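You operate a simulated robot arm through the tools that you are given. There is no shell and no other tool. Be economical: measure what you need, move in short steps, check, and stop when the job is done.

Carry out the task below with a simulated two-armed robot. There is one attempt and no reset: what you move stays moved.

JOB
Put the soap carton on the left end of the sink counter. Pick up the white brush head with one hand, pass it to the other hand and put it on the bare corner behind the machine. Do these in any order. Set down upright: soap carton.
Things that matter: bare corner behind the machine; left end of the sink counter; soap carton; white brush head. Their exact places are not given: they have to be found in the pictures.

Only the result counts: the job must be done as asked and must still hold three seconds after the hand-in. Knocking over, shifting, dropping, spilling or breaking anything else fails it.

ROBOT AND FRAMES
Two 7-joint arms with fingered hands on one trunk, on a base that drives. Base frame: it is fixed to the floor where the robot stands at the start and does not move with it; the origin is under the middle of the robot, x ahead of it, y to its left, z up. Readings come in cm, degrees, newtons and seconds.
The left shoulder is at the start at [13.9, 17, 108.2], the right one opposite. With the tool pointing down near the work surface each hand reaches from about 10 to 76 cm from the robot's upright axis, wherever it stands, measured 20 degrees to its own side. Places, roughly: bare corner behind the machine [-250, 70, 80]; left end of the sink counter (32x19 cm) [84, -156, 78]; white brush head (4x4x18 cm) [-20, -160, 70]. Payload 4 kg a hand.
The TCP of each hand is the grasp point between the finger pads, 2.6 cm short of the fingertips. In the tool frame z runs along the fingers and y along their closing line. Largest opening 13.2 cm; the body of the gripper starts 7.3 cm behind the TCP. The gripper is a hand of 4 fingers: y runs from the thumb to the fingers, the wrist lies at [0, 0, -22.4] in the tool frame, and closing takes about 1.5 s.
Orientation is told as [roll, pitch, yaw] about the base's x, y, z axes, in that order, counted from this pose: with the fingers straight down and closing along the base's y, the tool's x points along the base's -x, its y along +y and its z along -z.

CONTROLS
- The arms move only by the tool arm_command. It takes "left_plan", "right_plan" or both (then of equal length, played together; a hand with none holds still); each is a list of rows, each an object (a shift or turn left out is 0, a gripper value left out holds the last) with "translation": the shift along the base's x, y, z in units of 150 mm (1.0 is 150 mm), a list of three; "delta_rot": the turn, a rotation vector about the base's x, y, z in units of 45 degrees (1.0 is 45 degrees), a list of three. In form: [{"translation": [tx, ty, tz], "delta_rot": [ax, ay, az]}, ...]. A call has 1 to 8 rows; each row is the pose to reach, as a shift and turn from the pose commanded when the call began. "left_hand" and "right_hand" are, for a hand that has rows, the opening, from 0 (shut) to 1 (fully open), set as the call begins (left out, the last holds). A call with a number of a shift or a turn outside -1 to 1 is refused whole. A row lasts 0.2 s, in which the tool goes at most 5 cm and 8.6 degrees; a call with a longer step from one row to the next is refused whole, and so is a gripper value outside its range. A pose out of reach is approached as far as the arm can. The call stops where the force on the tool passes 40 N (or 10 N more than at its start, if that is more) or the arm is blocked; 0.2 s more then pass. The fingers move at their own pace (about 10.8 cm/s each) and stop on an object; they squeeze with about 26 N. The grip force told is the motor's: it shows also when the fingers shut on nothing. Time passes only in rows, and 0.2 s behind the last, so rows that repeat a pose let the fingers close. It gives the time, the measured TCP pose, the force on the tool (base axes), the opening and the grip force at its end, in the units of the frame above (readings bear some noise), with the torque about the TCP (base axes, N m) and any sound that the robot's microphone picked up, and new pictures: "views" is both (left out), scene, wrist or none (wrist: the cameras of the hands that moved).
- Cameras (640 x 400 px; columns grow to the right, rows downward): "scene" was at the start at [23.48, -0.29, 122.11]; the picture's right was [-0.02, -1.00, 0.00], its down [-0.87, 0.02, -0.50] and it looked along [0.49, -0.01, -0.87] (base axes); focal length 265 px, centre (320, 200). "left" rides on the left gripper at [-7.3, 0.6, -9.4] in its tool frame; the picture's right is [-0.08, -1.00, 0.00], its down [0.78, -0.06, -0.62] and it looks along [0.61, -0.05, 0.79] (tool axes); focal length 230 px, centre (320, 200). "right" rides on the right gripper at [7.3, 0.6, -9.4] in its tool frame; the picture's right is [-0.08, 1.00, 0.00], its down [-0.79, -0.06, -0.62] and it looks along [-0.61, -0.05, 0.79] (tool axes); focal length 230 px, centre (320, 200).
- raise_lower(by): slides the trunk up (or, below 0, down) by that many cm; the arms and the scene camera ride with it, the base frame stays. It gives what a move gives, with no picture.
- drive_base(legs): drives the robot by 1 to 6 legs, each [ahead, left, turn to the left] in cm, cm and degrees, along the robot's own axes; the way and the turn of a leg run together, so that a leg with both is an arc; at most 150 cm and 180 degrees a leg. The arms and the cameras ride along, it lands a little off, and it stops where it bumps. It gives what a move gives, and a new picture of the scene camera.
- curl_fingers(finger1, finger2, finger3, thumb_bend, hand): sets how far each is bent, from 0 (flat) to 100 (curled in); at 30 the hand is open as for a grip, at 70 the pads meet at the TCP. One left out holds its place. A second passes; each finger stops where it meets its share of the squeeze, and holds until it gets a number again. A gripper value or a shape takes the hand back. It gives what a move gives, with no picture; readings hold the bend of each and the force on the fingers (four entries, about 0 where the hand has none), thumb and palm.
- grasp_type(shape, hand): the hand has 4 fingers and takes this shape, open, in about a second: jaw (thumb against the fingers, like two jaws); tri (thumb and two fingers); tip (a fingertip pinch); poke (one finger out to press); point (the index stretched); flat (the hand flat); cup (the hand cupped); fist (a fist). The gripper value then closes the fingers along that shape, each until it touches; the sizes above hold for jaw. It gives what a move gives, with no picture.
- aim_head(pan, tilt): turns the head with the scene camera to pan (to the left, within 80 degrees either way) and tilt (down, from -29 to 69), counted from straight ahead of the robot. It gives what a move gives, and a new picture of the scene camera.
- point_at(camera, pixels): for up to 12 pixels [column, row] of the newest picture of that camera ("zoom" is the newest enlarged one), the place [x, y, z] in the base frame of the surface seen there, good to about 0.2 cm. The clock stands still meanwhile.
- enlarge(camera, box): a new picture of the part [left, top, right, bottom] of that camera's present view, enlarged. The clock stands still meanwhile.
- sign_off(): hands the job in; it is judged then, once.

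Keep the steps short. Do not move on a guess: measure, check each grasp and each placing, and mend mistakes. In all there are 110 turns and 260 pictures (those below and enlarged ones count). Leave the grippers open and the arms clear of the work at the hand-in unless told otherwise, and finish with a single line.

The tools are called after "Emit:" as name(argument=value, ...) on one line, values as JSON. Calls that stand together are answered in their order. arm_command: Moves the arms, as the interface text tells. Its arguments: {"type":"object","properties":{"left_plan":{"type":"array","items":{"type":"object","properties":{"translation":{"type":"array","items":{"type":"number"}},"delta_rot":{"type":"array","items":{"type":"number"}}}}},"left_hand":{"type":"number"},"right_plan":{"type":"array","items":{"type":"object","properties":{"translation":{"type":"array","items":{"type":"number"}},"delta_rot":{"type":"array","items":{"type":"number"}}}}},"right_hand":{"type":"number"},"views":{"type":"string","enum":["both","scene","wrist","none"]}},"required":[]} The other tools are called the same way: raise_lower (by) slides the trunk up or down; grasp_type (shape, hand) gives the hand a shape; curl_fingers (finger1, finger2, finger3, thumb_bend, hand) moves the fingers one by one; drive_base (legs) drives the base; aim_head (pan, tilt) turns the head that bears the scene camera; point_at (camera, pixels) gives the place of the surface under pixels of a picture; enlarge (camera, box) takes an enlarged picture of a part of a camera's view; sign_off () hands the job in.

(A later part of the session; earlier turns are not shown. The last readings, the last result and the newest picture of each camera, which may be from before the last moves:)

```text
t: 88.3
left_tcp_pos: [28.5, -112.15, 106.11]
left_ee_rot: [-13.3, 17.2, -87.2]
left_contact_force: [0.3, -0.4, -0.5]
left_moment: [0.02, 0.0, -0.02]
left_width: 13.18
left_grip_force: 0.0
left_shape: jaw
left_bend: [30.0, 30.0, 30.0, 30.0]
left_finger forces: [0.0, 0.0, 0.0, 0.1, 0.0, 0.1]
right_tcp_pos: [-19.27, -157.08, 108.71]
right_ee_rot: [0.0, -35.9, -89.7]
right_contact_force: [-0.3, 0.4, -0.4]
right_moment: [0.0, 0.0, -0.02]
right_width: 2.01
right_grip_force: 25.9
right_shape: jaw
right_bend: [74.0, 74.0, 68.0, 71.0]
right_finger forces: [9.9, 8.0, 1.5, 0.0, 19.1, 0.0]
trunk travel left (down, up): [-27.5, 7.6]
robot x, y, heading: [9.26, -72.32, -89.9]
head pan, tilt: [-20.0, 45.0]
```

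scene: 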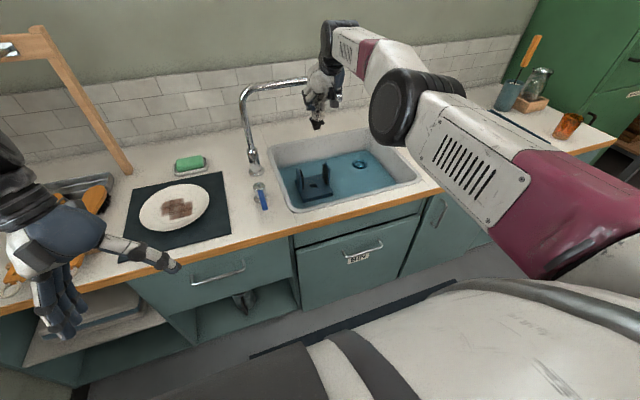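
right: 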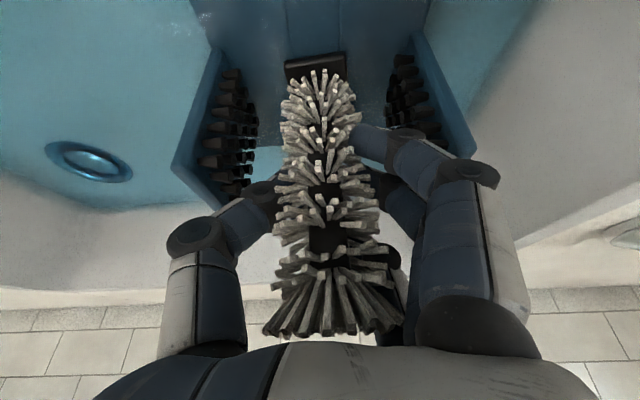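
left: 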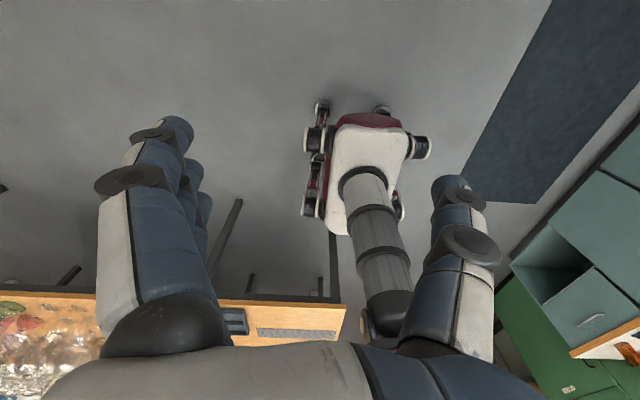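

The brush is held clear, with its bottom at about z 96, and the cradle is undisturbed. I'll drive away to open floor: back 40 and right 40 cm.

Emit:
drive_base(legs=[[-20, 0, 0], [-20, -40, 0]])

Emit:
aim_head(pan=-78, tilt=25)

```text
t: 93.5
left_tcp_pos: [-10.8, -72.06, 106.19]
left_ee_rot: [-13.2, 17.3, -87.0]
left_contact_force: [-0.8, -0.4, 0.3]
left_moment: [-0.03, -0.01, 0.02]
left_width: 13.2
left_grip_force: 0.0
left_shape: jaw
left_bend: [30.0, 30.0, 30.0, 30.0]
left_finger forces: [0.0, 0.0, 0.0, 0.1, 0.1, 0.0]
right_tcp_pos: [-58.34, -117.22, 108.82]
right_ee_rot: [0.1, -36.0, -89.5]
right_contact_force: [0.2, 0.5, -0.9]
right_moment: [0.03, -0.01, 0.02]
right_width: 2.0
right_grip_force: 26.4
right_shape: jaw
right_bend: [74.0, 74.0, 68.0, 71.0]
right_finger forces: [9.9, 7.9, 1.5, 0.0, 19.1, 0.1]
trunk travel left (down, up): [-27.5, 7.6]
robot x, y, heading: [-30.15, -32.89, -89.6]
head pan, tilt: [-20.0, 45.0]
```

scene: 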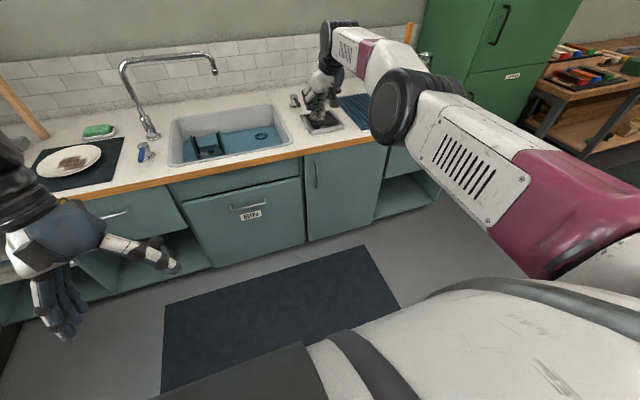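

```text
t: 94.8
left_tcp_pos: [-10.77, -72.14, 106.14]
left_ee_rot: [-13.3, 17.2, -87.1]
left_contact_force: [0.9, -0.4, -0.6]
left_moment: [0.0, 0.01, 0.0]
left_width: 13.19
left_grip_force: 0.0
left_shape: jaw
left_bend: [30.0, 30.0, 30.0, 30.0]
left_finger forces: [0.0, 0.0, 0.0, 0.1, 0.1, 0.0]
right_tcp_pos: [-58.31, -117.27, 108.54]
right_ee_rot: [0.0, -36.0, -89.6]
right_contact_force: [0.7, 0.7, -0.9]
right_moment: [-0.06, 0.01, 0.03]
right_width: 1.99
right_grip_force: 25.2
right_shape: jaw
right_bend: [74.0, 74.0, 68.0, 71.0]
right_finger forces: [9.9, 8.0, 1.6, 0.0, 19.0, 0.0]
trunk travel left (down, up): [-27.5, 7.6]
robot x, y, heading: [-29.83, -32.64, -89.7]
head pan, tilt: [-78.0, 25.0]
```

scene: 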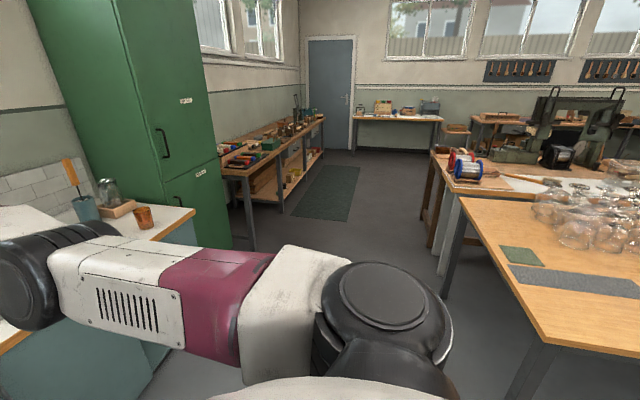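

I have the brush in the right hand on open floor, and the machine bench is visible to the right. Now the handover: I'll bring the right hand in front of my chest, with the pitch adjusted so the brush hangs vertical.

Emit:
arm_command(right_plan=[{"translation": [0.15, 0.2, 0.03], "delta_rot": [0.06, 0, 0]}, {"translation": [0.3, 0.4, 0.06], "delta_rot": [0.12, 0, 0]}, {"translation": [0.5, 0.6, 0.1], "delta_rot": [0.18, 0, 0]}, {"translation": [0.7, 0.8, 0.15], "delta_rot": [0.24, 0, 0]}, {"translation": [0.9, 1.0, 0.2], "delta_rot": [0.28, 0, 0]}, {"translation": [0.9, 1.0, 0.2], "delta_rot": [0.28, 0, 0]}], views="none")

Emit:
aim_head(pan=-5, tilt=40)

```text
t: 96.2
left_tcp_pos: [-10.86, -72.14, 106.18]
left_ee_rot: [-13.2, 17.3, -87.0]
left_contact_force: [-0.5, 0.1, -0.2]
left_moment: [-0.02, -0.02, -0.01]
left_width: 13.2
left_grip_force: 0.1
left_shape: jaw
left_bend: [30.0, 30.0, 30.0, 30.0]
left_finger forces: [0.0, 0.0, 0.0, 0.0, 0.1, 0.1]
right_tcp_pos: [-43.89, -111.76, 112.78]
right_ee_rot: [0.2, -23.3, -89.7]
right_contact_force: [-0.5, 0.3, -1.6]
right_moment: [-0.03, 0.04, -0.01]
right_width: 2.0
right_grip_force: 26.2
right_shape: jaw
right_bend: [74.0, 74.0, 68.0, 71.0]
right_finger forces: [10.3, 8.0, 1.6, 0.0, 19.4, 0.1]
right hand out of reach, approached as far as the arm can: row 1, 2, 3, 4, 5, 6
trunk travel left (down, up): [-27.5, 7.6]
robot x, y, heading: [-29.85, -32.69, -89.7]
head pan, tilt: [-78.0, 25.0]
```

```text
t: 97.6
left_tcp_pos: [-10.89, -72.07, 106.23]
left_ee_rot: [-13.3, 17.3, -86.9]
left_contact_force: [0.7, -1.0, 0.1]
left_moment: [0.02, -0.02, 0.01]
left_width: 13.16
left_grip_force: 0.1
left_shape: jaw
left_bend: [30.0, 30.0, 30.0, 30.0]
left_finger forces: [0.1, 0.0, 0.0, 0.0, 0.0, 0.1]
right_tcp_pos: [-43.91, -111.81, 112.8]
right_ee_rot: [0.1, -23.2, -89.7]
right_contact_force: [0.1, 0.2, -0.4]
right_moment: [-0.04, 0.02, -0.02]
right_width: 1.98
right_grip_force: 26.1
right_shape: jaw
right_bend: [74.0, 74.0, 68.0, 71.0]
right_finger forces: [10.1, 8.0, 1.3, 0.1, 19.0, 0.0]
trunk travel left (down, up): [-27.5, 7.6]
robot x, y, heading: [-29.94, -32.26, -89.6]
head pan, tilt: [-5.0, 40.0]
```

scene: 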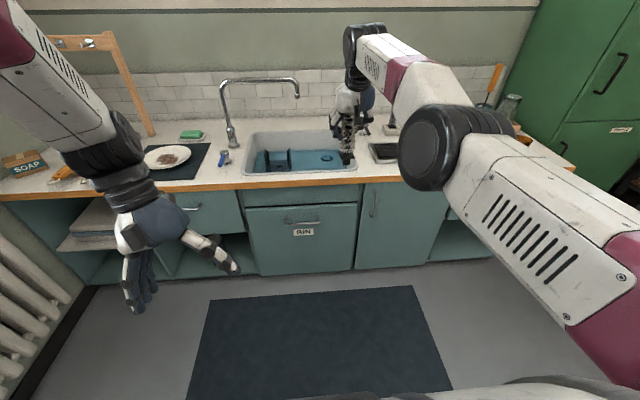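

The brush hangs vertical, but the hand is still far out (rel 79). I'll bring it closer by another 15 cm.

Emit:
arm_command(right_plan=[{"translation": [0, 0.2, 0]}, {"translation": [0, 0.4, 0]}, {"translation": [0, 0.6, 0]}, {"translation": [0, 0.8, 0]}, {"translation": [0, 1.0, 0]}, {"translation": [0, 1.0, 0]}], views="scene")

```text
t: 99.0
left_tcp_pos: [-10.87, -72.03, 106.16]
left_ee_rot: [-13.4, 17.2, -87.0]
left_contact_force: [-0.1, 0.6, 0.5]
left_moment: [0.05, 0.01, 0.0]
left_width: 13.18
left_grip_force: 0.0
left_shape: jaw
left_bend: [30.0, 30.0, 30.0, 30.0]
left_finger forces: [0.1, 0.1, 0.0, 0.0, 0.0, 0.0]
right_tcp_pos: [-41.41, -111.15, 114.91]
right_ee_rot: [0.1, -23.2, -89.6]
right_contact_force: [-1.1, 0.1, -0.9]
right_moment: [-0.01, -0.02, 0.0]
right_width: 1.99
right_grip_force: 26.1
right_shape: jaw
right_bend: [74.0, 74.0, 68.0, 71.0]
right_finger forces: [9.9, 8.2, 1.1, 0.1, 19.0, 0.0]
right hand out of reach, approached as far as the arm can: row 1, 2, 3, 4, 5, 6
trunk travel left (down, up): [-27.5, 7.6]
robot x, y, heading: [-29.72, -32.38, -89.9]
head pan, tilt: [-5.0, 40.0]
```

scene: 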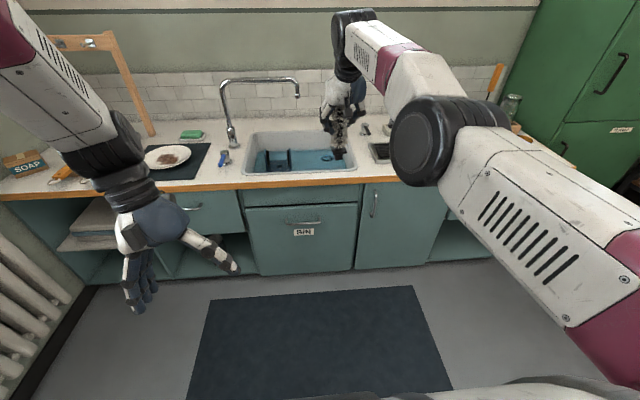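

The commanded pose is still beyond reach. I'll command further back and down.

Emit:
arm_command(right_plan=[{"translation": [0, 0.2, -0.2]}, {"translation": [0, 0.4, -0.4]}, {"translation": [0, 0.6, -0.6]}, {"translation": [0, 0.8, -0.7]}, {"translation": [0, 1.0, -0.8]}, {"translation": [0, 1.0, -0.8]}], views="scene")

```text
t: 100.4
left_tcp_pos: [-10.84, -72.1, 106.17]
left_ee_rot: [-13.3, 17.2, -87.0]
left_contact_force: [0.2, 0.7, 0.6]
left_moment: [-0.01, -0.01, -0.03]
left_width: 13.19
left_grip_force: 0.1
left_shape: jaw
left_bend: [30.0, 30.0, 30.0, 30.0]
left_finger forces: [0.0, 0.1, 0.1, 0.0, 0.0, 0.1]
right_tcp_pos: [-38.72, -111.01, 102.36]
right_ee_rot: [0.1, -23.3, -89.7]
right_contact_force: [-0.6, -0.6, -1.0]
right_moment: [0.03, 0.05, -0.02]
right_width: 1.96
right_grip_force: 26.6
right_shape: jaw
right_bend: [74.0, 73.0, 68.0, 71.0]
right_finger forces: [10.0, 8.3, 0.7, 0.0, 18.7, 0.1]
right hand out of reach, approached as far as the arm can: row 1, 2, 3, 4, 5, 6
trunk travel left (down, up): [-27.5, 7.6]
robot x, y, heading: [-29.82, -32.8, -89.6]
head pan, tilt: [-5.0, 40.0]
```

scene: 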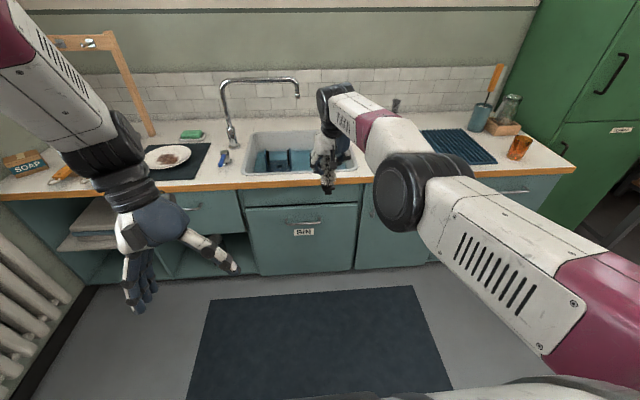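

The stale target explains this: the command stayed where it was before the drives. I'll continue pulling it back toward me (+y) and a little to the right.

Emit:
arm_command(right_plan=[{"translation": [-0.2, 0.2, 0]}, {"translation": [-0.4, 0.4, 0]}, {"translation": [-0.6, 0.6, 0]}, {"translation": [-0.8, 0.8, 0]}, {"translation": [-1.0, 1.0, 0]}, {"translation": [-1.0, 1.0, 0]}], views="scene")

```text
t: 101.8
left_tcp_pos: [-10.83, -72.15, 106.22]
left_ee_rot: [-13.3, 17.1, -87.0]
left_contact_force: [0.8, 0.0, -0.4]
left_moment: [0.03, 0.01, -0.01]
left_width: 13.18
left_grip_force: 0.1
left_shape: jaw
left_bend: [30.0, 30.0, 30.0, 30.0]
left_finger forces: [0.0, 0.1, 0.0, 0.1, 0.1, 0.0]
right_tcp_pos: [-52.64, -112.95, 102.92]
right_ee_rot: [0.0, -23.2, -89.6]
right_contact_force: [0.0, -0.2, 0.1]
right_moment: [0.01, 0.01, -0.01]
right_width: 1.94
right_grip_force: 26.1
right_shape: jaw
right_bend: [74.0, 73.0, 68.0, 71.0]
right_finger forces: [10.0, 8.2, 0.7, 0.1, 18.6, 0.0]
right hand out of reach, approached as far as the arm can: row 1, 2, 3, 4, 5, 6
trunk travel left (down, up): [-27.5, 7.6]
robot x, y, heading: [-29.9, -32.51, -89.7]
head pan, tilt: [-5.0, 40.0]
```

scene: 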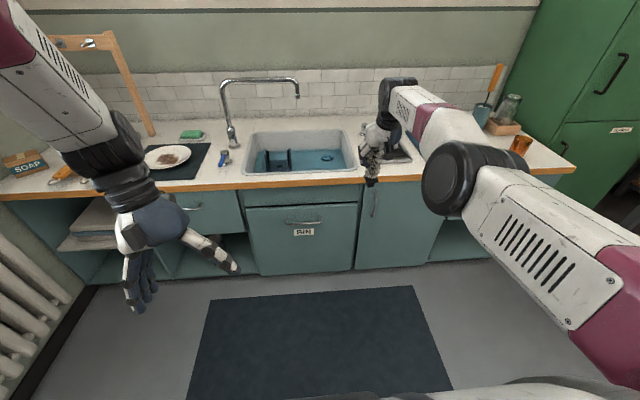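

Either the target is still stale, or the arm is at a fold limit with this tilt. A vertical tool folded well earlier, so I'll straighten the tilt to 0 and see where the hand goes.

Emit:
arm_command(right_plan=[{"translation": [0, 0, 0], "delta_rot": [0.13, 0, 0]}, {"translation": [0, 0, 0], "delta_rot": [0.26, 0, 0]}, {"translation": [0, 0, 0], "delta_rot": [0.39, 0, 0]}, {"translation": [0, 0, 0], "delta_rot": [0.52, 0, 0]}, {"translation": [0, 0, 0], "delta_rot": [0.52, 0, 0]}], views="scene")

```text
t: 103.0
left_tcp_pos: [-10.79, -72.08, 106.16]
left_ee_rot: [-13.3, 17.1, -87.0]
left_contact_force: [-0.2, -0.2, -0.1]
left_moment: [0.01, 0.0, 0.0]
left_width: 13.21
left_grip_force: 0.1
left_shape: jaw
left_bend: [30.0, 30.0, 30.0, 30.0]
left_finger forces: [0.0, 0.1, 0.1, 0.1, 0.1, 0.0]
right_tcp_pos: [-52.74, -104.12, 103.1]
right_ee_rot: [0.3, 0.1, -89.7]
right_contact_force: [-0.1, -1.1, -1.9]
right_moment: [-0.02, 0.02, 0.02]
right_width: 1.92
right_grip_force: 25.7
right_shape: jaw
right_bend: [73.0, 73.0, 68.0, 72.0]
right_finger forces: [10.1, 8.3, 0.6, 0.0, 18.5, 0.1]
right hand out of reach, approached as far as the arm can: row 1, 2, 3, 4, 5
trunk travel left (down, up): [-27.5, 7.6]
robot x, y, heading: [-29.74, -32.76, -89.5]
head pan, tilt: [-5.0, 40.0]
```

scene: 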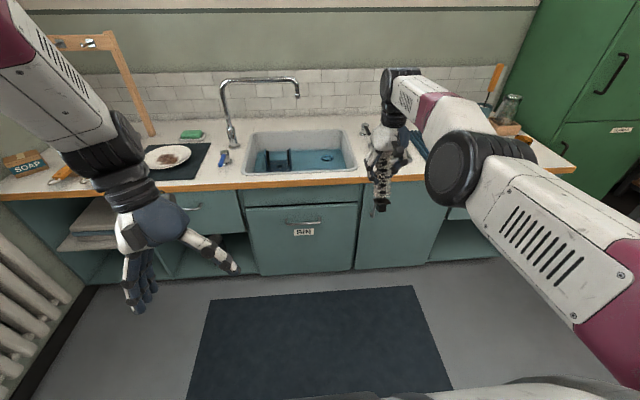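

Consistent with a stale world-fixed target that has now come within reach (y −104). I'll continue +15 cm in y.

Emit:
arm_command(right_plan=[{"translation": [0.1, 0.2, 0]}, {"translation": [0.2, 0.4, 0]}, {"translation": [0.3, 0.6, 0]}, {"translation": [0.4, 0.8, 0]}, {"translation": [0.5, 1.0, 0]}, {"translation": [0.5, 1.0, 0]}], views="scene")

```text
t: 104.4
left_tcp_pos: [-10.88, -72.1, 106.24]
left_ee_rot: [-13.3, 17.2, -87.0]
left_contact_force: [0.7, 0.2, 0.1]
left_moment: [-0.01, -0.03, -0.04]
left_width: 13.17
left_grip_force: 0.1
left_shape: jaw
left_bend: [30.0, 30.0, 30.0, 30.0]
left_finger forces: [0.0, 0.0, 0.0, 0.0, 0.0, 0.1]
right_tcp_pos: [-43.15, -103.24, 103.04]
right_ee_rot: [0.3, 0.2, -89.7]
right_contact_force: [-0.5, -0.5, -1.0]
right_moment: [-0.01, -0.06, 0.01]
right_width: 1.92
right_grip_force: 26.2
right_shape: jaw
right_bend: [73.0, 73.0, 68.0, 72.0]
right_finger forces: [10.2, 8.3, 0.6, 0.0, 18.8, 0.1]
right hand out of reach, approached as far as the arm can: row 1, 2, 3, 4, 5, 6
trunk travel left (down, up): [-27.5, 7.6]
robot x, y, heading: [-30.02, -32.81, -89.9]
head pan, tilt: [-5.0, 40.0]
```

scene: 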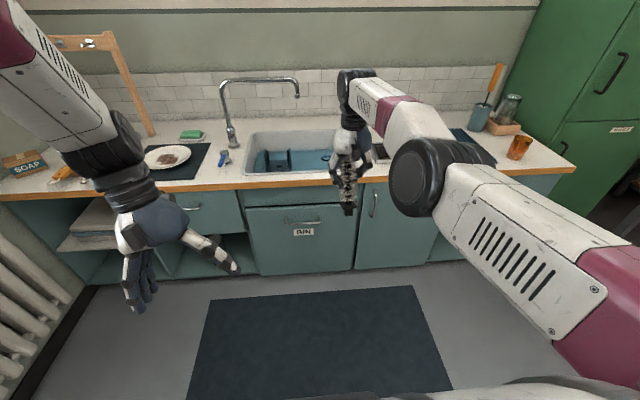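

Moving the hand inward isn't necessary: the brush protrudes along the right tool axis past the fingertips. I'll turn the right tool to point to my left (horizontal), so that the left hand can take the brush from above. First half of the turn:

Emit:
arm_command(right_plan=[{"translation": [0, 0, 0], "delta_rot": [0, -0.167, 0]}, {"translation": [0, 0, 0], "delta_rot": [0, -0.333, 0]}, {"translation": [0, 0, 0], "delta_rot": [0, -0.5, 0]}, {"translation": [0, 0, 0], "delta_rot": [0, -0.667, 0]}, {"translation": [0, 0, 0], "delta_rot": [0, -0.833, 0]}, {"translation": [0, 0, 0], "delta_rot": [0, -1, 0]}, {"translation": [0, 0, 0], "delta_rot": [0, -1, 0]}], views="scene")

```text
t: 106.0
left_tcp_pos: [-10.82, -72.08, 106.1]
left_ee_rot: [-13.3, 17.2, -87.0]
left_contact_force: [0.0, 0.1, 0.6]
left_moment: [-0.01, 0.0, 0.02]
left_width: 13.19
left_grip_force: 0.1
left_shape: jaw
left_bend: [30.0, 30.0, 30.0, 30.0]
left_finger forces: [0.1, 0.0, 0.0, 0.1, 0.0, 0.1]
right_tcp_pos: [-42.81, -103.42, 102.91]
right_ee_rot: [45.3, -0.1, -89.6]
right_contact_force: [0.0, 0.3, -0.8]
right_moment: [0.01, 0.04, 0.0]
right_width: 1.92
right_grip_force: 26.4
right_shape: jaw
right_bend: [73.0, 73.0, 68.0, 72.0]
right_finger forces: [10.0, 7.8, 0.5, 0.0, 18.7, 0.1]
right hand out of reach, approached as far as the arm can: row 1, 2, 3, 4, 5, 6, 7
trunk travel left (down, up): [-27.5, 7.6]
robot x, y, heading: [-29.72, -32.56, -89.6]
head pan, tilt: [-5.0, 40.0]
```

scene: 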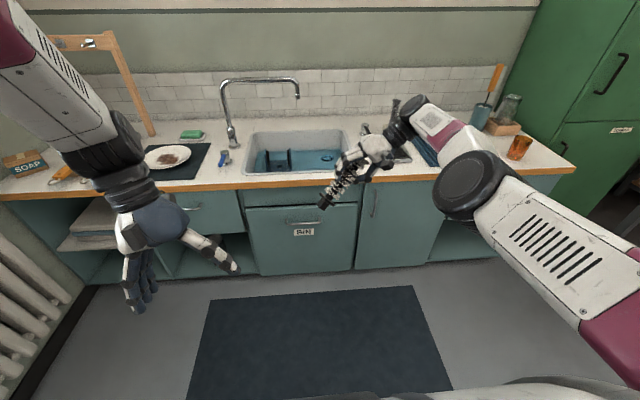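

That works. I'll do the second half, now trying a bit more +y too.

Emit:
arm_command(right_plan=[{"translation": [0, 0.1, 0], "delta_rot": [0, -0.167, 0]}, {"translation": [0, 0.2, 0], "delta_rot": [0, -0.333, 0]}, {"translation": [0, 0.35, 0], "delta_rot": [0, -0.5, 0]}, {"translation": [0, 0.5, 0], "delta_rot": [0, -0.667, 0]}, {"translation": [0, 0.65, 0], "delta_rot": [0, -0.8, 0]}, {"translation": [0, 0.8, 0], "delta_rot": [0, -0.9, 0]}, {"translation": [0, 0.8, 0], "delta_rot": [0, -0.9, 0]}], views="scene")

```text
t: 107.6
left_tcp_pos: [-10.81, -72.15, 106.13]
left_ee_rot: [-13.3, 17.2, -87.0]
left_contact_force: [-0.9, -0.4, 0.5]
left_moment: [0.02, -0.01, 0.0]
left_width: 13.19
left_grip_force: 0.1
left_shape: jaw
left_bend: [30.0, 30.0, 30.0, 30.0]
left_finger forces: [0.0, 0.0, 0.0, 0.1, 0.1, 0.1]
right_tcp_pos: [-44.18, -98.03, 100.25]
right_ee_rot: [85.8, -0.4, -89.8]
right_contact_force: [-0.1, 0.3, -1.1]
right_moment: [-0.03, 0.03, 0.0]
right_width: 1.92
right_grip_force: 26.3
right_shape: jaw
right_bend: [73.0, 73.0, 68.0, 72.0]
right_finger forces: [10.1, 7.5, 0.3, 0.0, 18.7, 0.0]
right hand out of reach, approached as far as the arm can: row 1, 2, 3, 4, 5, 6, 7
trunk travel left (down, up): [-27.5, 7.6]
robot x, y, heading: [-30.26, -32.68, -89.8]
head pan, tilt: [-5.0, 40.0]
```

scene: 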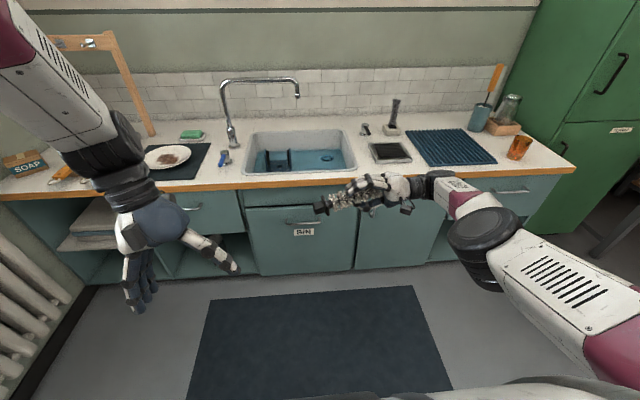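

The brush is now horizontal, pointing to my left. I'll measure it.

Emit:
enlarge(camera="scene", box=[290, 150, 450, 250])

```text
4.00 times, centred on (370, 200) of scene
```

zoom: 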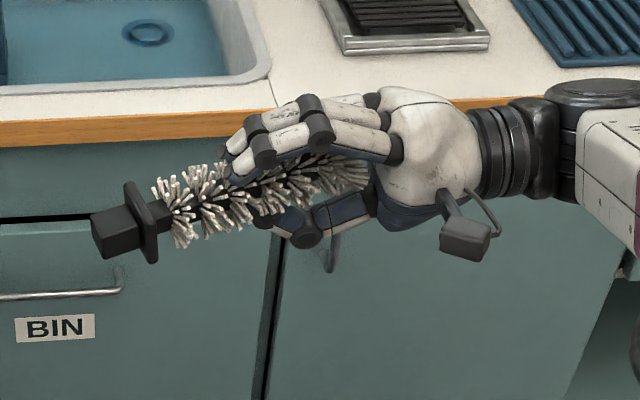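

Emit:
point_at(camera="zoom", pixels=[[100, 230], [120, 225], [140, 210], [163, 212], [185, 200], [210, 195], [225, 170], [270, 190], [350, 180], [250, 130], [205, 230]])

```text
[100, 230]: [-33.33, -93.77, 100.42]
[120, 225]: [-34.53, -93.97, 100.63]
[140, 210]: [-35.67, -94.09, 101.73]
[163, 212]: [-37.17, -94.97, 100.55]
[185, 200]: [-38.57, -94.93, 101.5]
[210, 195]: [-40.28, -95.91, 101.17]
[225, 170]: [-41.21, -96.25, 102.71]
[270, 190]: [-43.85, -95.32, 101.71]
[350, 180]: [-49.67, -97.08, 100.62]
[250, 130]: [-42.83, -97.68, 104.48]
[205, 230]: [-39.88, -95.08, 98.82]
```

The plug end is at x −33 and the flange (4 cm) at x≈−36, with free bristles up to the right fingertips at x −41.5; the axis is at y≈−95.5, z≈100. The left hand will take the flange/plug end from above, closing along y. First I'll level the left tool and raise it.

Emit:
arm_command(left_plan=[{"translation": [0, 0, 0.15], "delta_rot": [-0.12, -0.1, 0]}, {"translation": [0, -0.05, 0.3], "delta_rot": [-0.24, -0.21, 0]}, {"translation": [0, -0.1, 0.5], "delta_rot": [-0.367, -0.315, 0]}, {"translation": [0, -0.2, 0.7], "delta_rot": [-0.367, -0.315, 0]}, {"translation": [0, -0.2, 0.7], "delta_rot": [-0.367, -0.315, 0]}], left_hand=1, views="scene")

```text
t: 108.8
left_tcp_pos: [-11.1, -75.08, 116.8]
left_ee_rot: [-1.0, -0.1, -84.7]
left_contact_force: [-0.3, -0.3, -0.6]
left_moment: [-0.02, 0.02, 0.01]
left_width: 13.17
left_grip_force: 0.1
left_shape: jaw
left_bend: [30.0, 30.0, 30.0, 30.0]
left_finger forces: [0.0, 0.1, 0.1, 0.0, 0.1, 0.0]
right_tcp_pos: [-44.16, -98.08, 100.23]
right_ee_rot: [85.7, -0.3, -89.8]
right_contact_force: [-0.1, -0.2, -1.3]
right_moment: [-0.03, 0.01, -0.02]
right_width: 1.91
right_grip_force: 26.6
right_shape: jaw
right_bend: [73.0, 73.0, 68.0, 72.0]
right_finger forces: [10.2, 7.5, 0.5, 0.0, 18.7, 0.0]
trunk travel left (down, up): [-27.5, 7.6]
robot x, y, heading: [-30.08, -32.46, -89.5]
head pan, tilt: [-5.0, 40.0]
```

scene: 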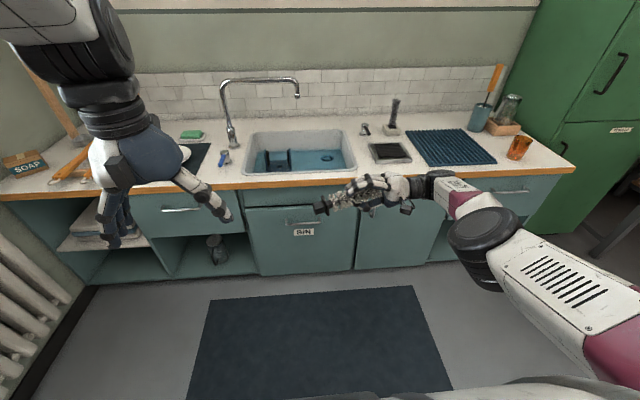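

The left tool is level. I'll rotate it +42° about vertical while moving a little forward, keeping well left of the brush.

Emit:
arm_command(left_plan=[{"translation": [0, -0.1, 0], "delta_rot": [0, 0, 0.16]}, {"translation": [0, -0.2, 0], "delta_rot": [0, 0, 0.32]}, {"translation": [0, -0.35, 0], "delta_rot": [0, 0, 0.48]}, {"translation": [0, -0.5, 0.05], "delta_rot": [0, 0, 0.64]}, {"translation": [0, -0.65, 0.1], "delta_rot": [0, 0, 0.8]}, {"translation": [0, -0.8, 0.1], "delta_rot": [0, 0, 0.94]}, {"translation": [0, -0.8, 0.1], "delta_rot": [0, 0, 0.94]}], views="scene")

Emit:
arm_command(left_plan=[{"translation": [0, -0.1, 0], "delta_rot": [0, 0, 0.16]}, {"translation": [0, -0.2, 0], "delta_rot": [0, 0, 0.32]}, {"translation": [0, -0.3, 0], "delta_rot": [0, 0, 0.48]}, {"translation": [0, -0.4, 0], "delta_rot": [0, 0, 0.64]}, {"translation": [0, -0.5, 0], "delta_rot": [0, 0, 0.8]}, {"translation": [0, -0.55, 0], "delta_rot": [0, 0, 0.94]}, {"translation": [0, -0.55, 0], "delta_rot": [0, 0, 0.94]}], views="both")

```text
t: 110.4
left_tcp_pos: [-9.4, -87.18, 119.04]
left_ee_rot: [-2.9, 1.8, -40.6]
left_contact_force: [0.0, -0.1, -0.3]
left_moment: [0.0, -0.03, 0.02]
left_width: 13.2
left_grip_force: 0.1
left_shape: jaw
left_bend: [30.0, 30.0, 30.0, 30.0]
left_finger forces: [0.0, 0.0, 0.0, 0.1, 0.1, 0.1]
right_tcp_pos: [-44.12, -98.1, 100.26]
right_ee_rot: [85.7, -0.3, -89.8]
right_contact_force: [0.3, -0.1, -0.4]
right_moment: [0.01, 0.01, -0.04]
right_width: 1.94
right_grip_force: 25.7
right_shape: jaw
right_bend: [73.0, 73.0, 68.0, 72.0]
right_finger forces: [10.1, 7.6, 0.5, 0.0, 18.7, 0.0]
trunk travel left (down, up): [-27.5, 7.6]
robot x, y, heading: [-29.69, -32.69, -89.5]
head pan, tilt: [-5.0, 40.0]
```

scene: 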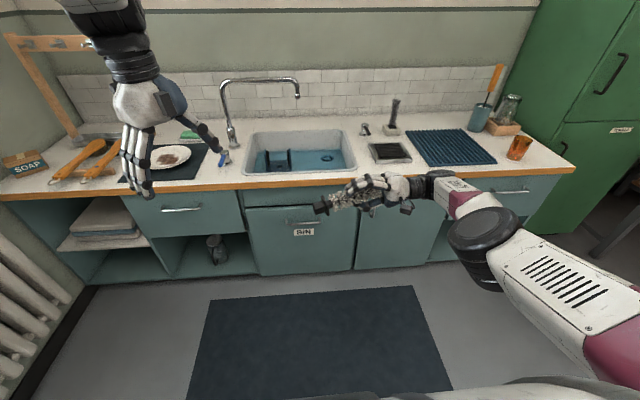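

```text
t: 112.0
left_tcp_pos: [-9.78, -95.42, 118.59]
left_ee_rot: [-0.5, 0.8, 0.8]
left_contact_force: [0.2, 0.6, -0.7]
left_moment: [0.02, 0.0, 0.01]
left_width: 13.17
left_grip_force: 0.1
left_shape: jaw
left_bend: [30.0, 30.0, 30.0, 30.0]
left_finger forces: [0.1, 0.0, 0.0, 0.0, 0.0, 0.0]
right_tcp_pos: [-44.14, -98.14, 100.29]
right_ee_rot: [85.8, -0.3, -89.8]
right_contact_force: [-0.4, 0.3, -1.3]
right_moment: [-0.02, 0.01, -0.02]
right_width: 1.91
right_grip_force: 26.2
right_shape: jaw
right_bend: [73.0, 73.0, 68.0, 72.0]
right_finger forces: [10.2, 7.5, 0.5, 0.0, 18.8, 0.0]
trunk travel left (down, up): [-27.5, 7.6]
robot x, y, heading: [-30.09, -32.66, -89.6]
head pan, tilt: [-5.0, 40.0]
```

scene: 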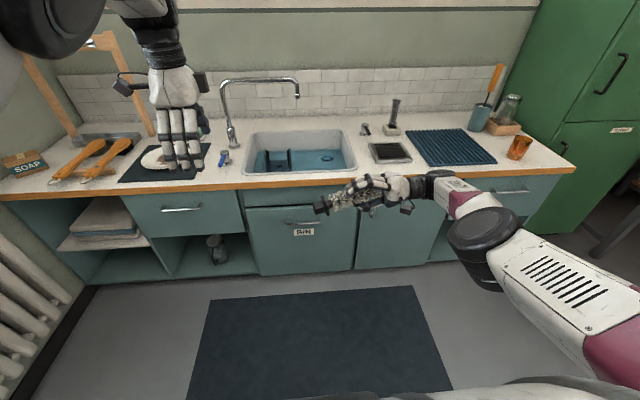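
left: 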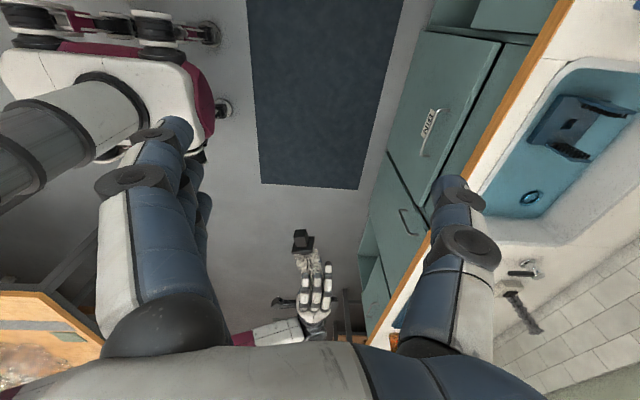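

The left tool is vertical with its closing line along y. I'll move it sideways over the brush end (Δx −26.5), staying at z≈117.

Emit:
arm_command(left_plan=[{"translation": [-0.25, 0, 0]}, {"translation": [-0.5, 0, 0]}, {"translation": [-0.75, 0, 0]}, {"translation": [-1.0, 0, 0]}, {"translation": [-1.0, 0, 0]}], views="none")

Emit:
arm_command(left_plan=[{"translation": [-0.25, 0, 0]}, {"translation": [-0.5, 0, 0]}, {"translation": [-0.77, 0, 0]}, {"translation": [-0.77, 0, 0]}], views="both")

```text
t: 113.4
left_tcp_pos: [-12.81, -95.99, 118.49]
left_ee_rot: [0.0, 2.9, 2.8]
left_contact_force: [0.5, 0.0, 0.2]
left_moment: [-0.02, 0.03, -0.07]
left_width: 13.21
left_grip_force: 0.0
left_shape: jaw
left_bend: [30.0, 30.0, 30.0, 30.0]
left_finger forces: [0.0, 0.0, 0.0, 0.0, 0.1, 0.1]
left hand out of reach, approached as far as the arm can: row 2, 3, 4, 5
right_tcp_pos: [-44.04, -98.18, 100.22]
right_ee_rot: [85.7, -0.3, -89.9]
right_contact_force: [-0.1, -0.2, -0.8]
right_moment: [-0.02, 0.0, 0.03]
right_width: 1.93
right_grip_force: 25.7
right_shape: jaw
right_bend: [73.0, 73.0, 68.0, 72.0]
right_finger forces: [10.2, 7.5, 0.5, 0.0, 18.7, 0.0]
trunk travel left (down, up): [-27.5, 7.6]
robot x, y, heading: [-30.01, -32.37, -89.8]
head pan, tilt: [-5.0, 40.0]
stopped in row 5 (left hand): the arm was blocked; the commanded pose is now the measured one
```

```text
t: 114.6
left_tcp_pos: [-12.25, -96.45, 119.03]
left_ee_rot: [0.0, 5.5, 6.0]
left_contact_force: [0.2, 0.1, 0.1]
left_moment: [0.01, -0.01, 0.01]
left_width: 13.18
left_grip_force: 0.0
left_shape: jaw
left_bend: [30.0, 30.0, 30.0, 30.0]
left_finger forces: [0.0, 0.0, 0.1, 0.0, 0.0, 0.0]
left hand out of reach, approached as far as the arm can: row 1, 2, 3, 4
right_tcp_pos: [-44.06, -98.24, 100.28]
right_ee_rot: [85.7, -0.2, -89.7]
right_contact_force: [0.4, -0.9, -0.7]
right_moment: [0.02, 0.04, -0.01]
right_width: 1.93
right_grip_force: 26.1
right_shape: jaw
right_bend: [73.0, 73.0, 68.0, 72.0]
right_finger forces: [10.2, 7.5, 0.4, 0.0, 18.7, 0.0]
trunk travel left (down, up): [-27.5, 7.6]
robot x, y, heading: [-30.05, -32.75, -89.8]
head pan, tilt: [-5.0, 40.0]
stopped in row 4 (left hand): the arm was blocked; the commanded pose is now the measured one
```

scene: 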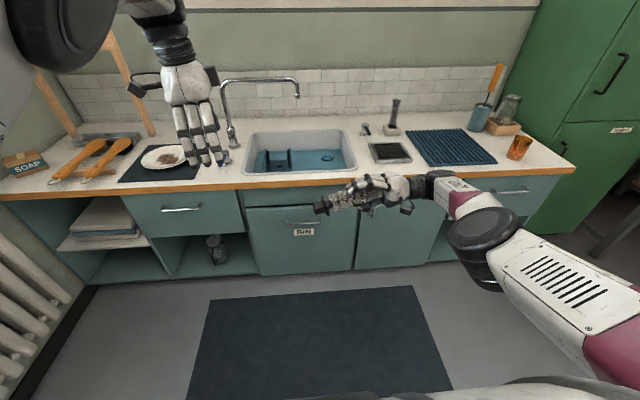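
left: 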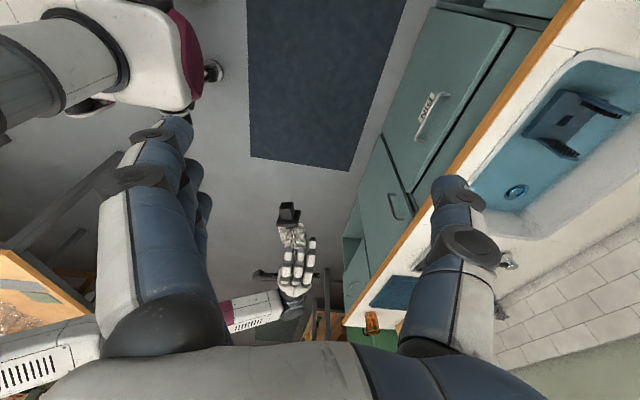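

The left hand can't cross further with this yaw, so I'll bring the brush to it instead: right hand +15 cm to the left (and command −y to unwind the stale target).

Emit:
arm_command(right_plan=[{"translation": [0.2, -0.2, 0]}, {"translation": [0.4, -0.4, 0]}, {"translation": [0.6, -0.6, 0]}, {"translation": [0.8, -0.8, 0]}, {"translation": [1.0, -1.0, 0]}, {"translation": [1.0, -1.0, 0]}], views="scene")

```text
t: 116.0
left_tcp_pos: [-12.46, -96.47, 118.94]
left_ee_rot: [-0.1, 5.5, 6.0]
left_contact_force: [0.0, 0.3, 0.1]
left_moment: [0.0, 0.04, -0.01]
left_width: 13.22
left_grip_force: 0.0
left_shape: jaw
left_bend: [30.0, 30.0, 30.0, 30.0]
left_finger forces: [0.1, 0.0, 0.1, 0.0, 0.0, 0.0]
right_tcp_pos: [-33.9, -101.02, 104.32]
right_ee_rot: [85.8, -0.3, -89.8]
right_contact_force: [-0.2, 0.3, -1.1]
right_moment: [-0.02, 0.03, -0.01]
right_width: 1.94
right_grip_force: 26.2
right_shape: jaw
right_bend: [73.0, 73.0, 68.0, 72.0]
right_finger forces: [10.1, 7.5, 0.4, 0.1, 18.8, 0.0]
right hand out of reach, approached as far as the arm can: row 1, 2, 3, 4, 5, 6
trunk travel left (down, up): [-27.5, 7.6]
robot x, y, heading: [-30.32, -32.53, -89.7]
head pan, tilt: [-5.0, 40.0]
```

scene: 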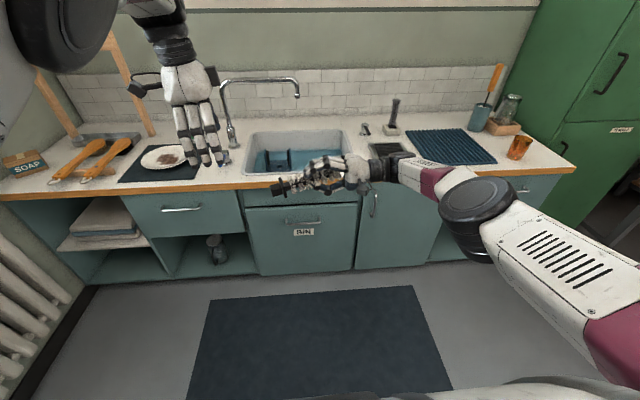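

Geometry check: the wrist is ~60 cm from the shoulder, i.e. at full stretch, so the target lies beyond. I'll pull the target back (+y) in steps until the hand follows.

Emit:
arm_command(right_plan=[{"translation": [0, 0.33, 0]}, {"translation": [0, 0.66, 0]}, {"translation": [0, 1.0, 0]}], views="none")

Emit:
arm_command(right_plan=[{"translation": [0, 0.33, 0]}, {"translation": [0, 0.66, 0]}, {"translation": [0, 1.0, 0]}], views="none")

```text
refused: row 3 steps farther than a row can; nothing moved
```

```text
refused: row 3 steps farther than a row can; nothing moved
```

Emit:
arm_command(right_plan=[{"translation": [0, 0.33, 0]}, {"translation": [0, 0.66, 0]}, {"translation": [0, 0.99, 0]}], views="none")

Emit:
arm_command(right_plan=[{"translation": [0, 0.33, 0]}, {"translation": [0, 0.66, 0]}, {"translation": [0, 0.99, 0]}], views="none")

```text
t: 116.8
left_tcp_pos: [-12.48, -96.38, 118.95]
left_ee_rot: [-0.1, 5.4, 6.0]
left_contact_force: [-0.8, -0.2, -0.1]
left_moment: [-0.01, 0.0, 0.0]
left_width: 13.18
left_grip_force: 0.0
left_shape: jaw
left_bend: [30.0, 30.0, 30.0, 30.0]
left_finger forces: [0.0, 0.0, 0.0, 0.1, 0.0, 0.1]
right_tcp_pos: [-34.14, -85.88, 104.1]
right_ee_rot: [85.7, -0.5, -89.9]
right_contact_force: [0.5, -0.2, -1.3]
right_moment: [-0.02, 0.01, -0.05]
right_width: 1.92
right_grip_force: 26.4
right_shape: jaw
right_bend: [73.0, 73.0, 68.0, 72.0]
right_finger forces: [9.5, 7.5, 0.5, 0.0, 18.2, 0.0]
trunk travel left (down, up): [-27.5, 7.6]
robot x, y, heading: [-30.0, -32.41, -89.6]
head pan, tilt: [-5.0, 40.0]
```

```text
t: 117.6
left_tcp_pos: [-12.36, -96.36, 119.02]
left_ee_rot: [-0.1, 5.5, 6.0]
left_contact_force: [0.0, -0.2, 0.2]
left_moment: [-0.03, -0.01, -0.01]
left_width: 13.2
left_grip_force: 0.1
left_shape: jaw
left_bend: [30.0, 30.0, 30.0, 30.0]
left_finger forces: [0.0, 0.1, 0.1, 0.0, 0.1, 0.0]
right_tcp_pos: [-33.99, -71.08, 104.21]
right_ee_rot: [85.8, -0.4, -89.8]
right_contact_force: [-0.7, 0.7, -0.1]
right_moment: [-0.02, 0.04, -0.03]
right_width: 1.9
right_grip_force: 25.8
right_shape: jaw
right_bend: [73.0, 73.0, 68.0, 72.0]
right_finger forces: [9.4, 7.3, 0.3, 0.1, 18.1, 0.0]
trunk travel left (down, up): [-27.5, 7.6]
robot x, y, heading: [-30.0, -32.5, -89.5]
head pan, tilt: [-5.0, 40.0]
```

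The hand follows now: right TCP (−34,−71,104). I'll bring both to a common area, with the right 7.5 cm left and 9 cm forward and the left hand back 14 cm, staying above.

Emit:
arm_command(right_plan=[{"translation": [0.1, -0.15, 0]}, {"translation": [0.2, -0.3, 0]}, {"translation": [0.35, -0.45, 0]}, {"translation": [0.5, -0.6, 0]}, {"translation": [0.5, -0.6, 0]}, {"translation": [0.5, -0.6, 0]}], left_plan=[{"translation": [0, 0.2, 0], "delta_rot": [0, -0.03, -0.03]}, {"translation": [0, 0.4, 0], "delta_rot": [0, -0.06, -0.06]}, {"translation": [0, 0.6, 0], "delta_rot": [0, -0.12, -0.1]}, {"translation": [0, 0.8, 0], "delta_rot": [0, -0.12, -0.1]}, {"translation": [0, 0.95, 0], "delta_rot": [0, -0.12, -0.1]}, {"translation": [0, 0.95, 0], "delta_rot": [0, -0.12, -0.1]}], views="both")

```text
t: 119.0
left_tcp_pos: [-11.45, -82.56, 118.89]
left_ee_rot: [0.3, 3.9, 3.4]
left_contact_force: [-0.5, -0.3, -0.9]
left_moment: [-0.01, -0.02, 0.03]
left_width: 13.18
left_grip_force: 0.1
left_shape: jaw
left_bend: [30.0, 30.0, 30.0, 30.0]
left_finger forces: [0.0, 0.0, 0.1, 0.0, 0.0, 0.0]
right_tcp_pos: [-26.42, -80.2, 104.01]
right_ee_rot: [85.8, -0.2, -89.8]
right_contact_force: [0.3, -0.4, -0.9]
right_moment: [0.01, 0.02, -0.01]
right_width: 1.91
right_grip_force: 26.1
right_shape: jaw
right_bend: [73.0, 73.0, 68.0, 72.0]
right_finger forces: [9.3, 7.3, 0.2, 0.0, 18.1, 0.0]
trunk travel left (down, up): [-27.5, 7.6]
robot x, y, heading: [-30.12, -32.47, -89.9]
head pan, tilt: [-5.0, 40.0]
```

scene: 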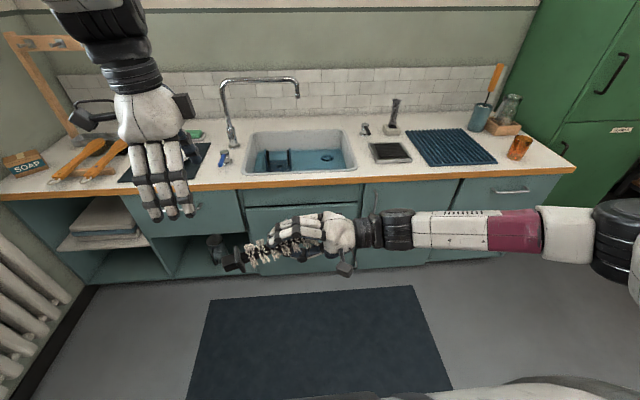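
right: 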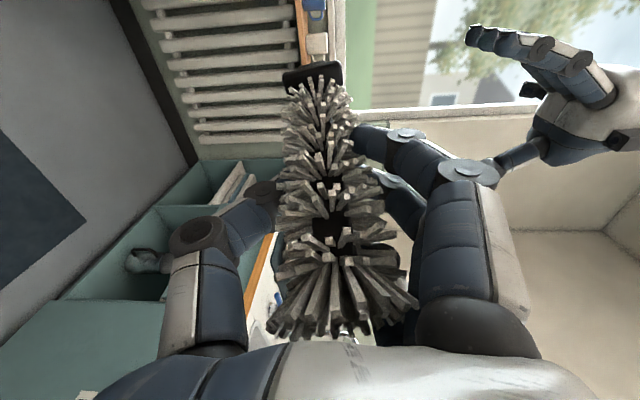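
left: 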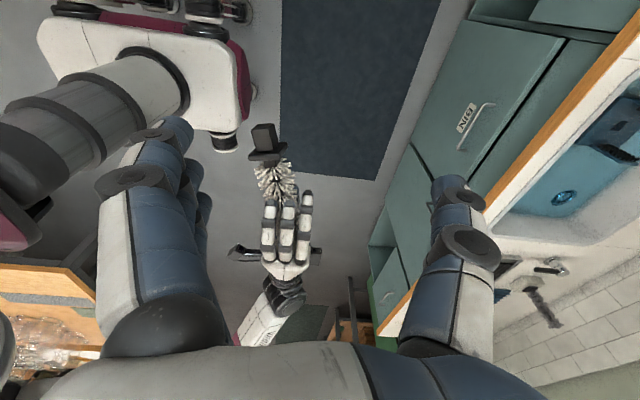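

Both hands are well placed. I'll measure the brush end from the left camera.

Emit:
point_at(camera="left", pixels=[[265, 135], [267, 155], [275, 175], [268, 200], [286, 195], [265, 185], [290, 170]])

Emit:
enlarge(camera="left", box=[220, 110, 350, 280])

```text
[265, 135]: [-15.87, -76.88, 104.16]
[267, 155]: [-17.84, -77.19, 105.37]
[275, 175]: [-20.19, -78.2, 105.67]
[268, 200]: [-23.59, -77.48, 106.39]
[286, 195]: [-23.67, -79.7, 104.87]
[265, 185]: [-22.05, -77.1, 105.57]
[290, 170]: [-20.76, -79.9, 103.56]
```

```text
2.35 times, centred on (285, 195) of left
```

zoom: 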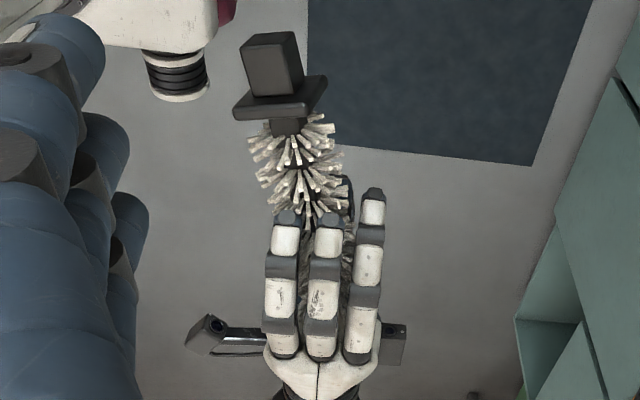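

The flange is at (−18,−77.3) and the axis at z≈103.3. I'll move the left hand above it at the present height.

Emit:
arm_command(left_plan=[{"translation": [-0.15, 0.12, 0], "delta_rot": [0, -0.04, -0.03]}, {"translation": [-0.3, 0.24, 0], "delta_rot": [0, -0.08, -0.06]}, {"translation": [-0.46, 0.34, 0], "delta_rot": [0, -0.08, -0.06]}, {"translation": [-0.46, 0.34, 0], "delta_rot": [0, -0.08, -0.06]}], views="wrist")

```text
t: 120.0
left_tcp_pos: [-15.68, -77.11, 119.03]
left_ee_rot: [0.0, 1.6, -0.6]
left_contact_force: [-0.4, 0.2, 0.9]
left_moment: [0.02, -0.01, 0.04]
left_width: 13.19
left_grip_force: 0.0
left_shape: jaw
left_bend: [30.0, 30.0, 30.0, 30.0]
left_finger forces: [0.1, 0.1, 0.0, 0.0, 0.1, 0.0]
left hand out of reach, approached as far as the arm can: row 2, 3, 4
right_tcp_pos: [-26.46, -80.05, 104.17]
right_ee_rot: [85.8, -0.4, -89.8]
right_contact_force: [0.5, 0.4, -0.6]
right_moment: [0.01, -0.02, -0.01]
right_width: 1.9
right_grip_force: 25.5
right_shape: jaw
right_bend: [73.0, 73.0, 68.0, 72.0]
right_finger forces: [9.3, 7.3, 0.3, 0.0, 18.1, 0.1]
trunk travel left (down, up): [-27.5, 7.6]
robot x, y, heading: [-29.67, -32.51, -89.7]
head pan, tilt: [-5.0, 40.0]
```

left: 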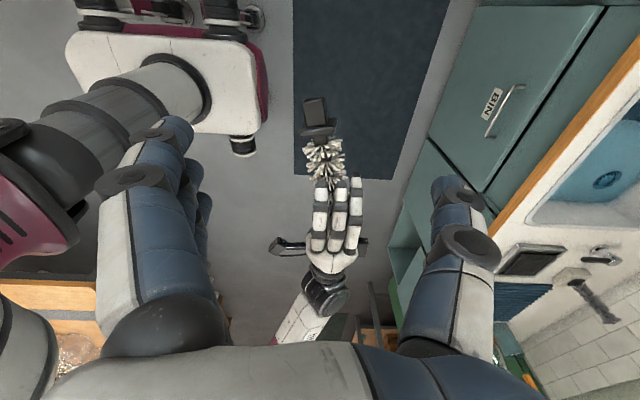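

The left hand is at its limit at x −15.7, with y well aligned. I'll shift the right hand 3 cm to the left so the flange comes under it.

Emit:
arm_command(right_plan=[{"translation": [0.1, 0, 0]}, {"translation": [0.19, 0, 0]}, {"translation": [0.19, 0, 0]}], views="none")

Emit:
arm_command(left_plan=[{"translation": [0.1, -0.01, -0.2]}, {"translation": [0.15, -0.01, -0.4]}, {"translation": [0.15, -0.01, -0.55]}, {"translation": [0.15, -0.01, -0.55]}], views="both")

```text
t: 120.8
left_tcp_pos: [-15.96, -77.09, 119.42]
left_ee_rot: [-0.5, 1.8, -0.9]
left_contact_force: [0.2, -0.8, 0.8]
left_moment: [0.01, 0.01, -0.01]
left_width: 13.19
left_grip_force: 0.0
left_shape: jaw
left_bend: [30.0, 30.0, 30.0, 30.0]
left_finger forces: [0.0, 0.1, 0.1, 0.0, 0.0, 0.0]
right_tcp_pos: [-23.38, -80.05, 103.98]
right_ee_rot: [85.8, -0.3, -89.9]
right_contact_force: [-0.5, 0.1, -1.1]
right_moment: [0.01, -0.01, -0.02]
right_width: 1.9
right_grip_force: 25.9
right_shape: jaw
right_bend: [73.0, 73.0, 68.0, 72.0]
right_finger forces: [9.2, 7.3, 0.2, 0.0, 18.1, 0.0]
trunk travel left (down, up): [-27.5, 7.6]
robot x, y, heading: [-30.0, -32.29, -89.5]
head pan, tilt: [-5.0, 40.0]
```

```text
t: 121.8
left_tcp_pos: [-13.77, -77.42, 111.25]
left_ee_rot: [-0.9, 0.7, 0.4]
left_contact_force: [0.1, 0.0, 1.1]
left_moment: [0.01, -0.01, 0.03]
left_width: 13.21
left_grip_force: 0.0
left_shape: jaw
left_bend: [30.0, 30.0, 30.0, 30.0]
left_finger forces: [0.1, 0.0, 0.0, 0.1, 0.0, 0.0]
right_tcp_pos: [-23.37, -80.16, 104.06]
right_ee_rot: [85.9, -0.2, -89.7]
right_contact_force: [-0.2, -0.3, 0.7]
right_moment: [-0.02, 0.0, 0.01]
right_width: 1.9
right_grip_force: 25.9
right_shape: jaw
right_bend: [73.0, 73.0, 68.0, 72.0]
right_finger forces: [9.3, 7.2, 0.4, 0.0, 18.1, 0.1]
trunk travel left (down, up): [-27.5, 7.6]
robot x, y, heading: [-29.85, -32.82, -89.7]
head pan, tilt: [-5.0, 40.0]
```

scene: 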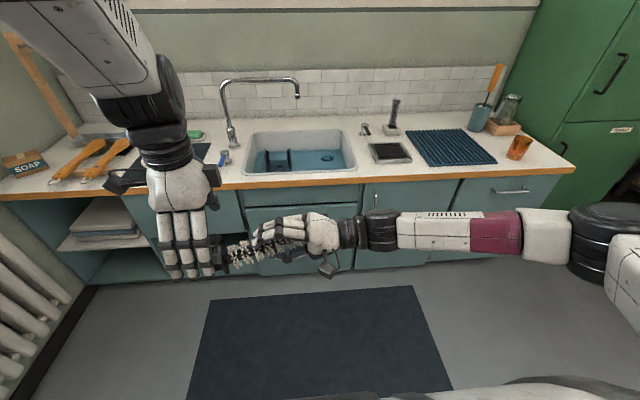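
left: 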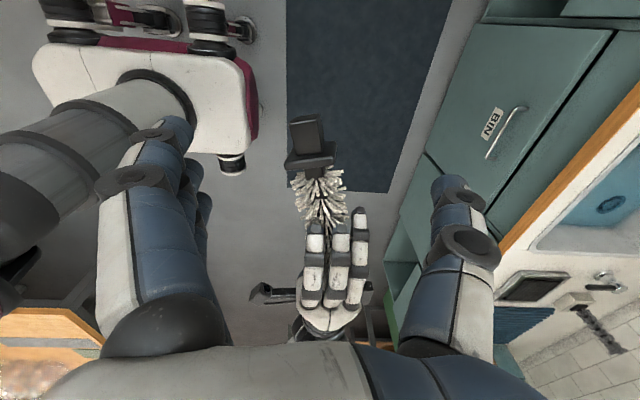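

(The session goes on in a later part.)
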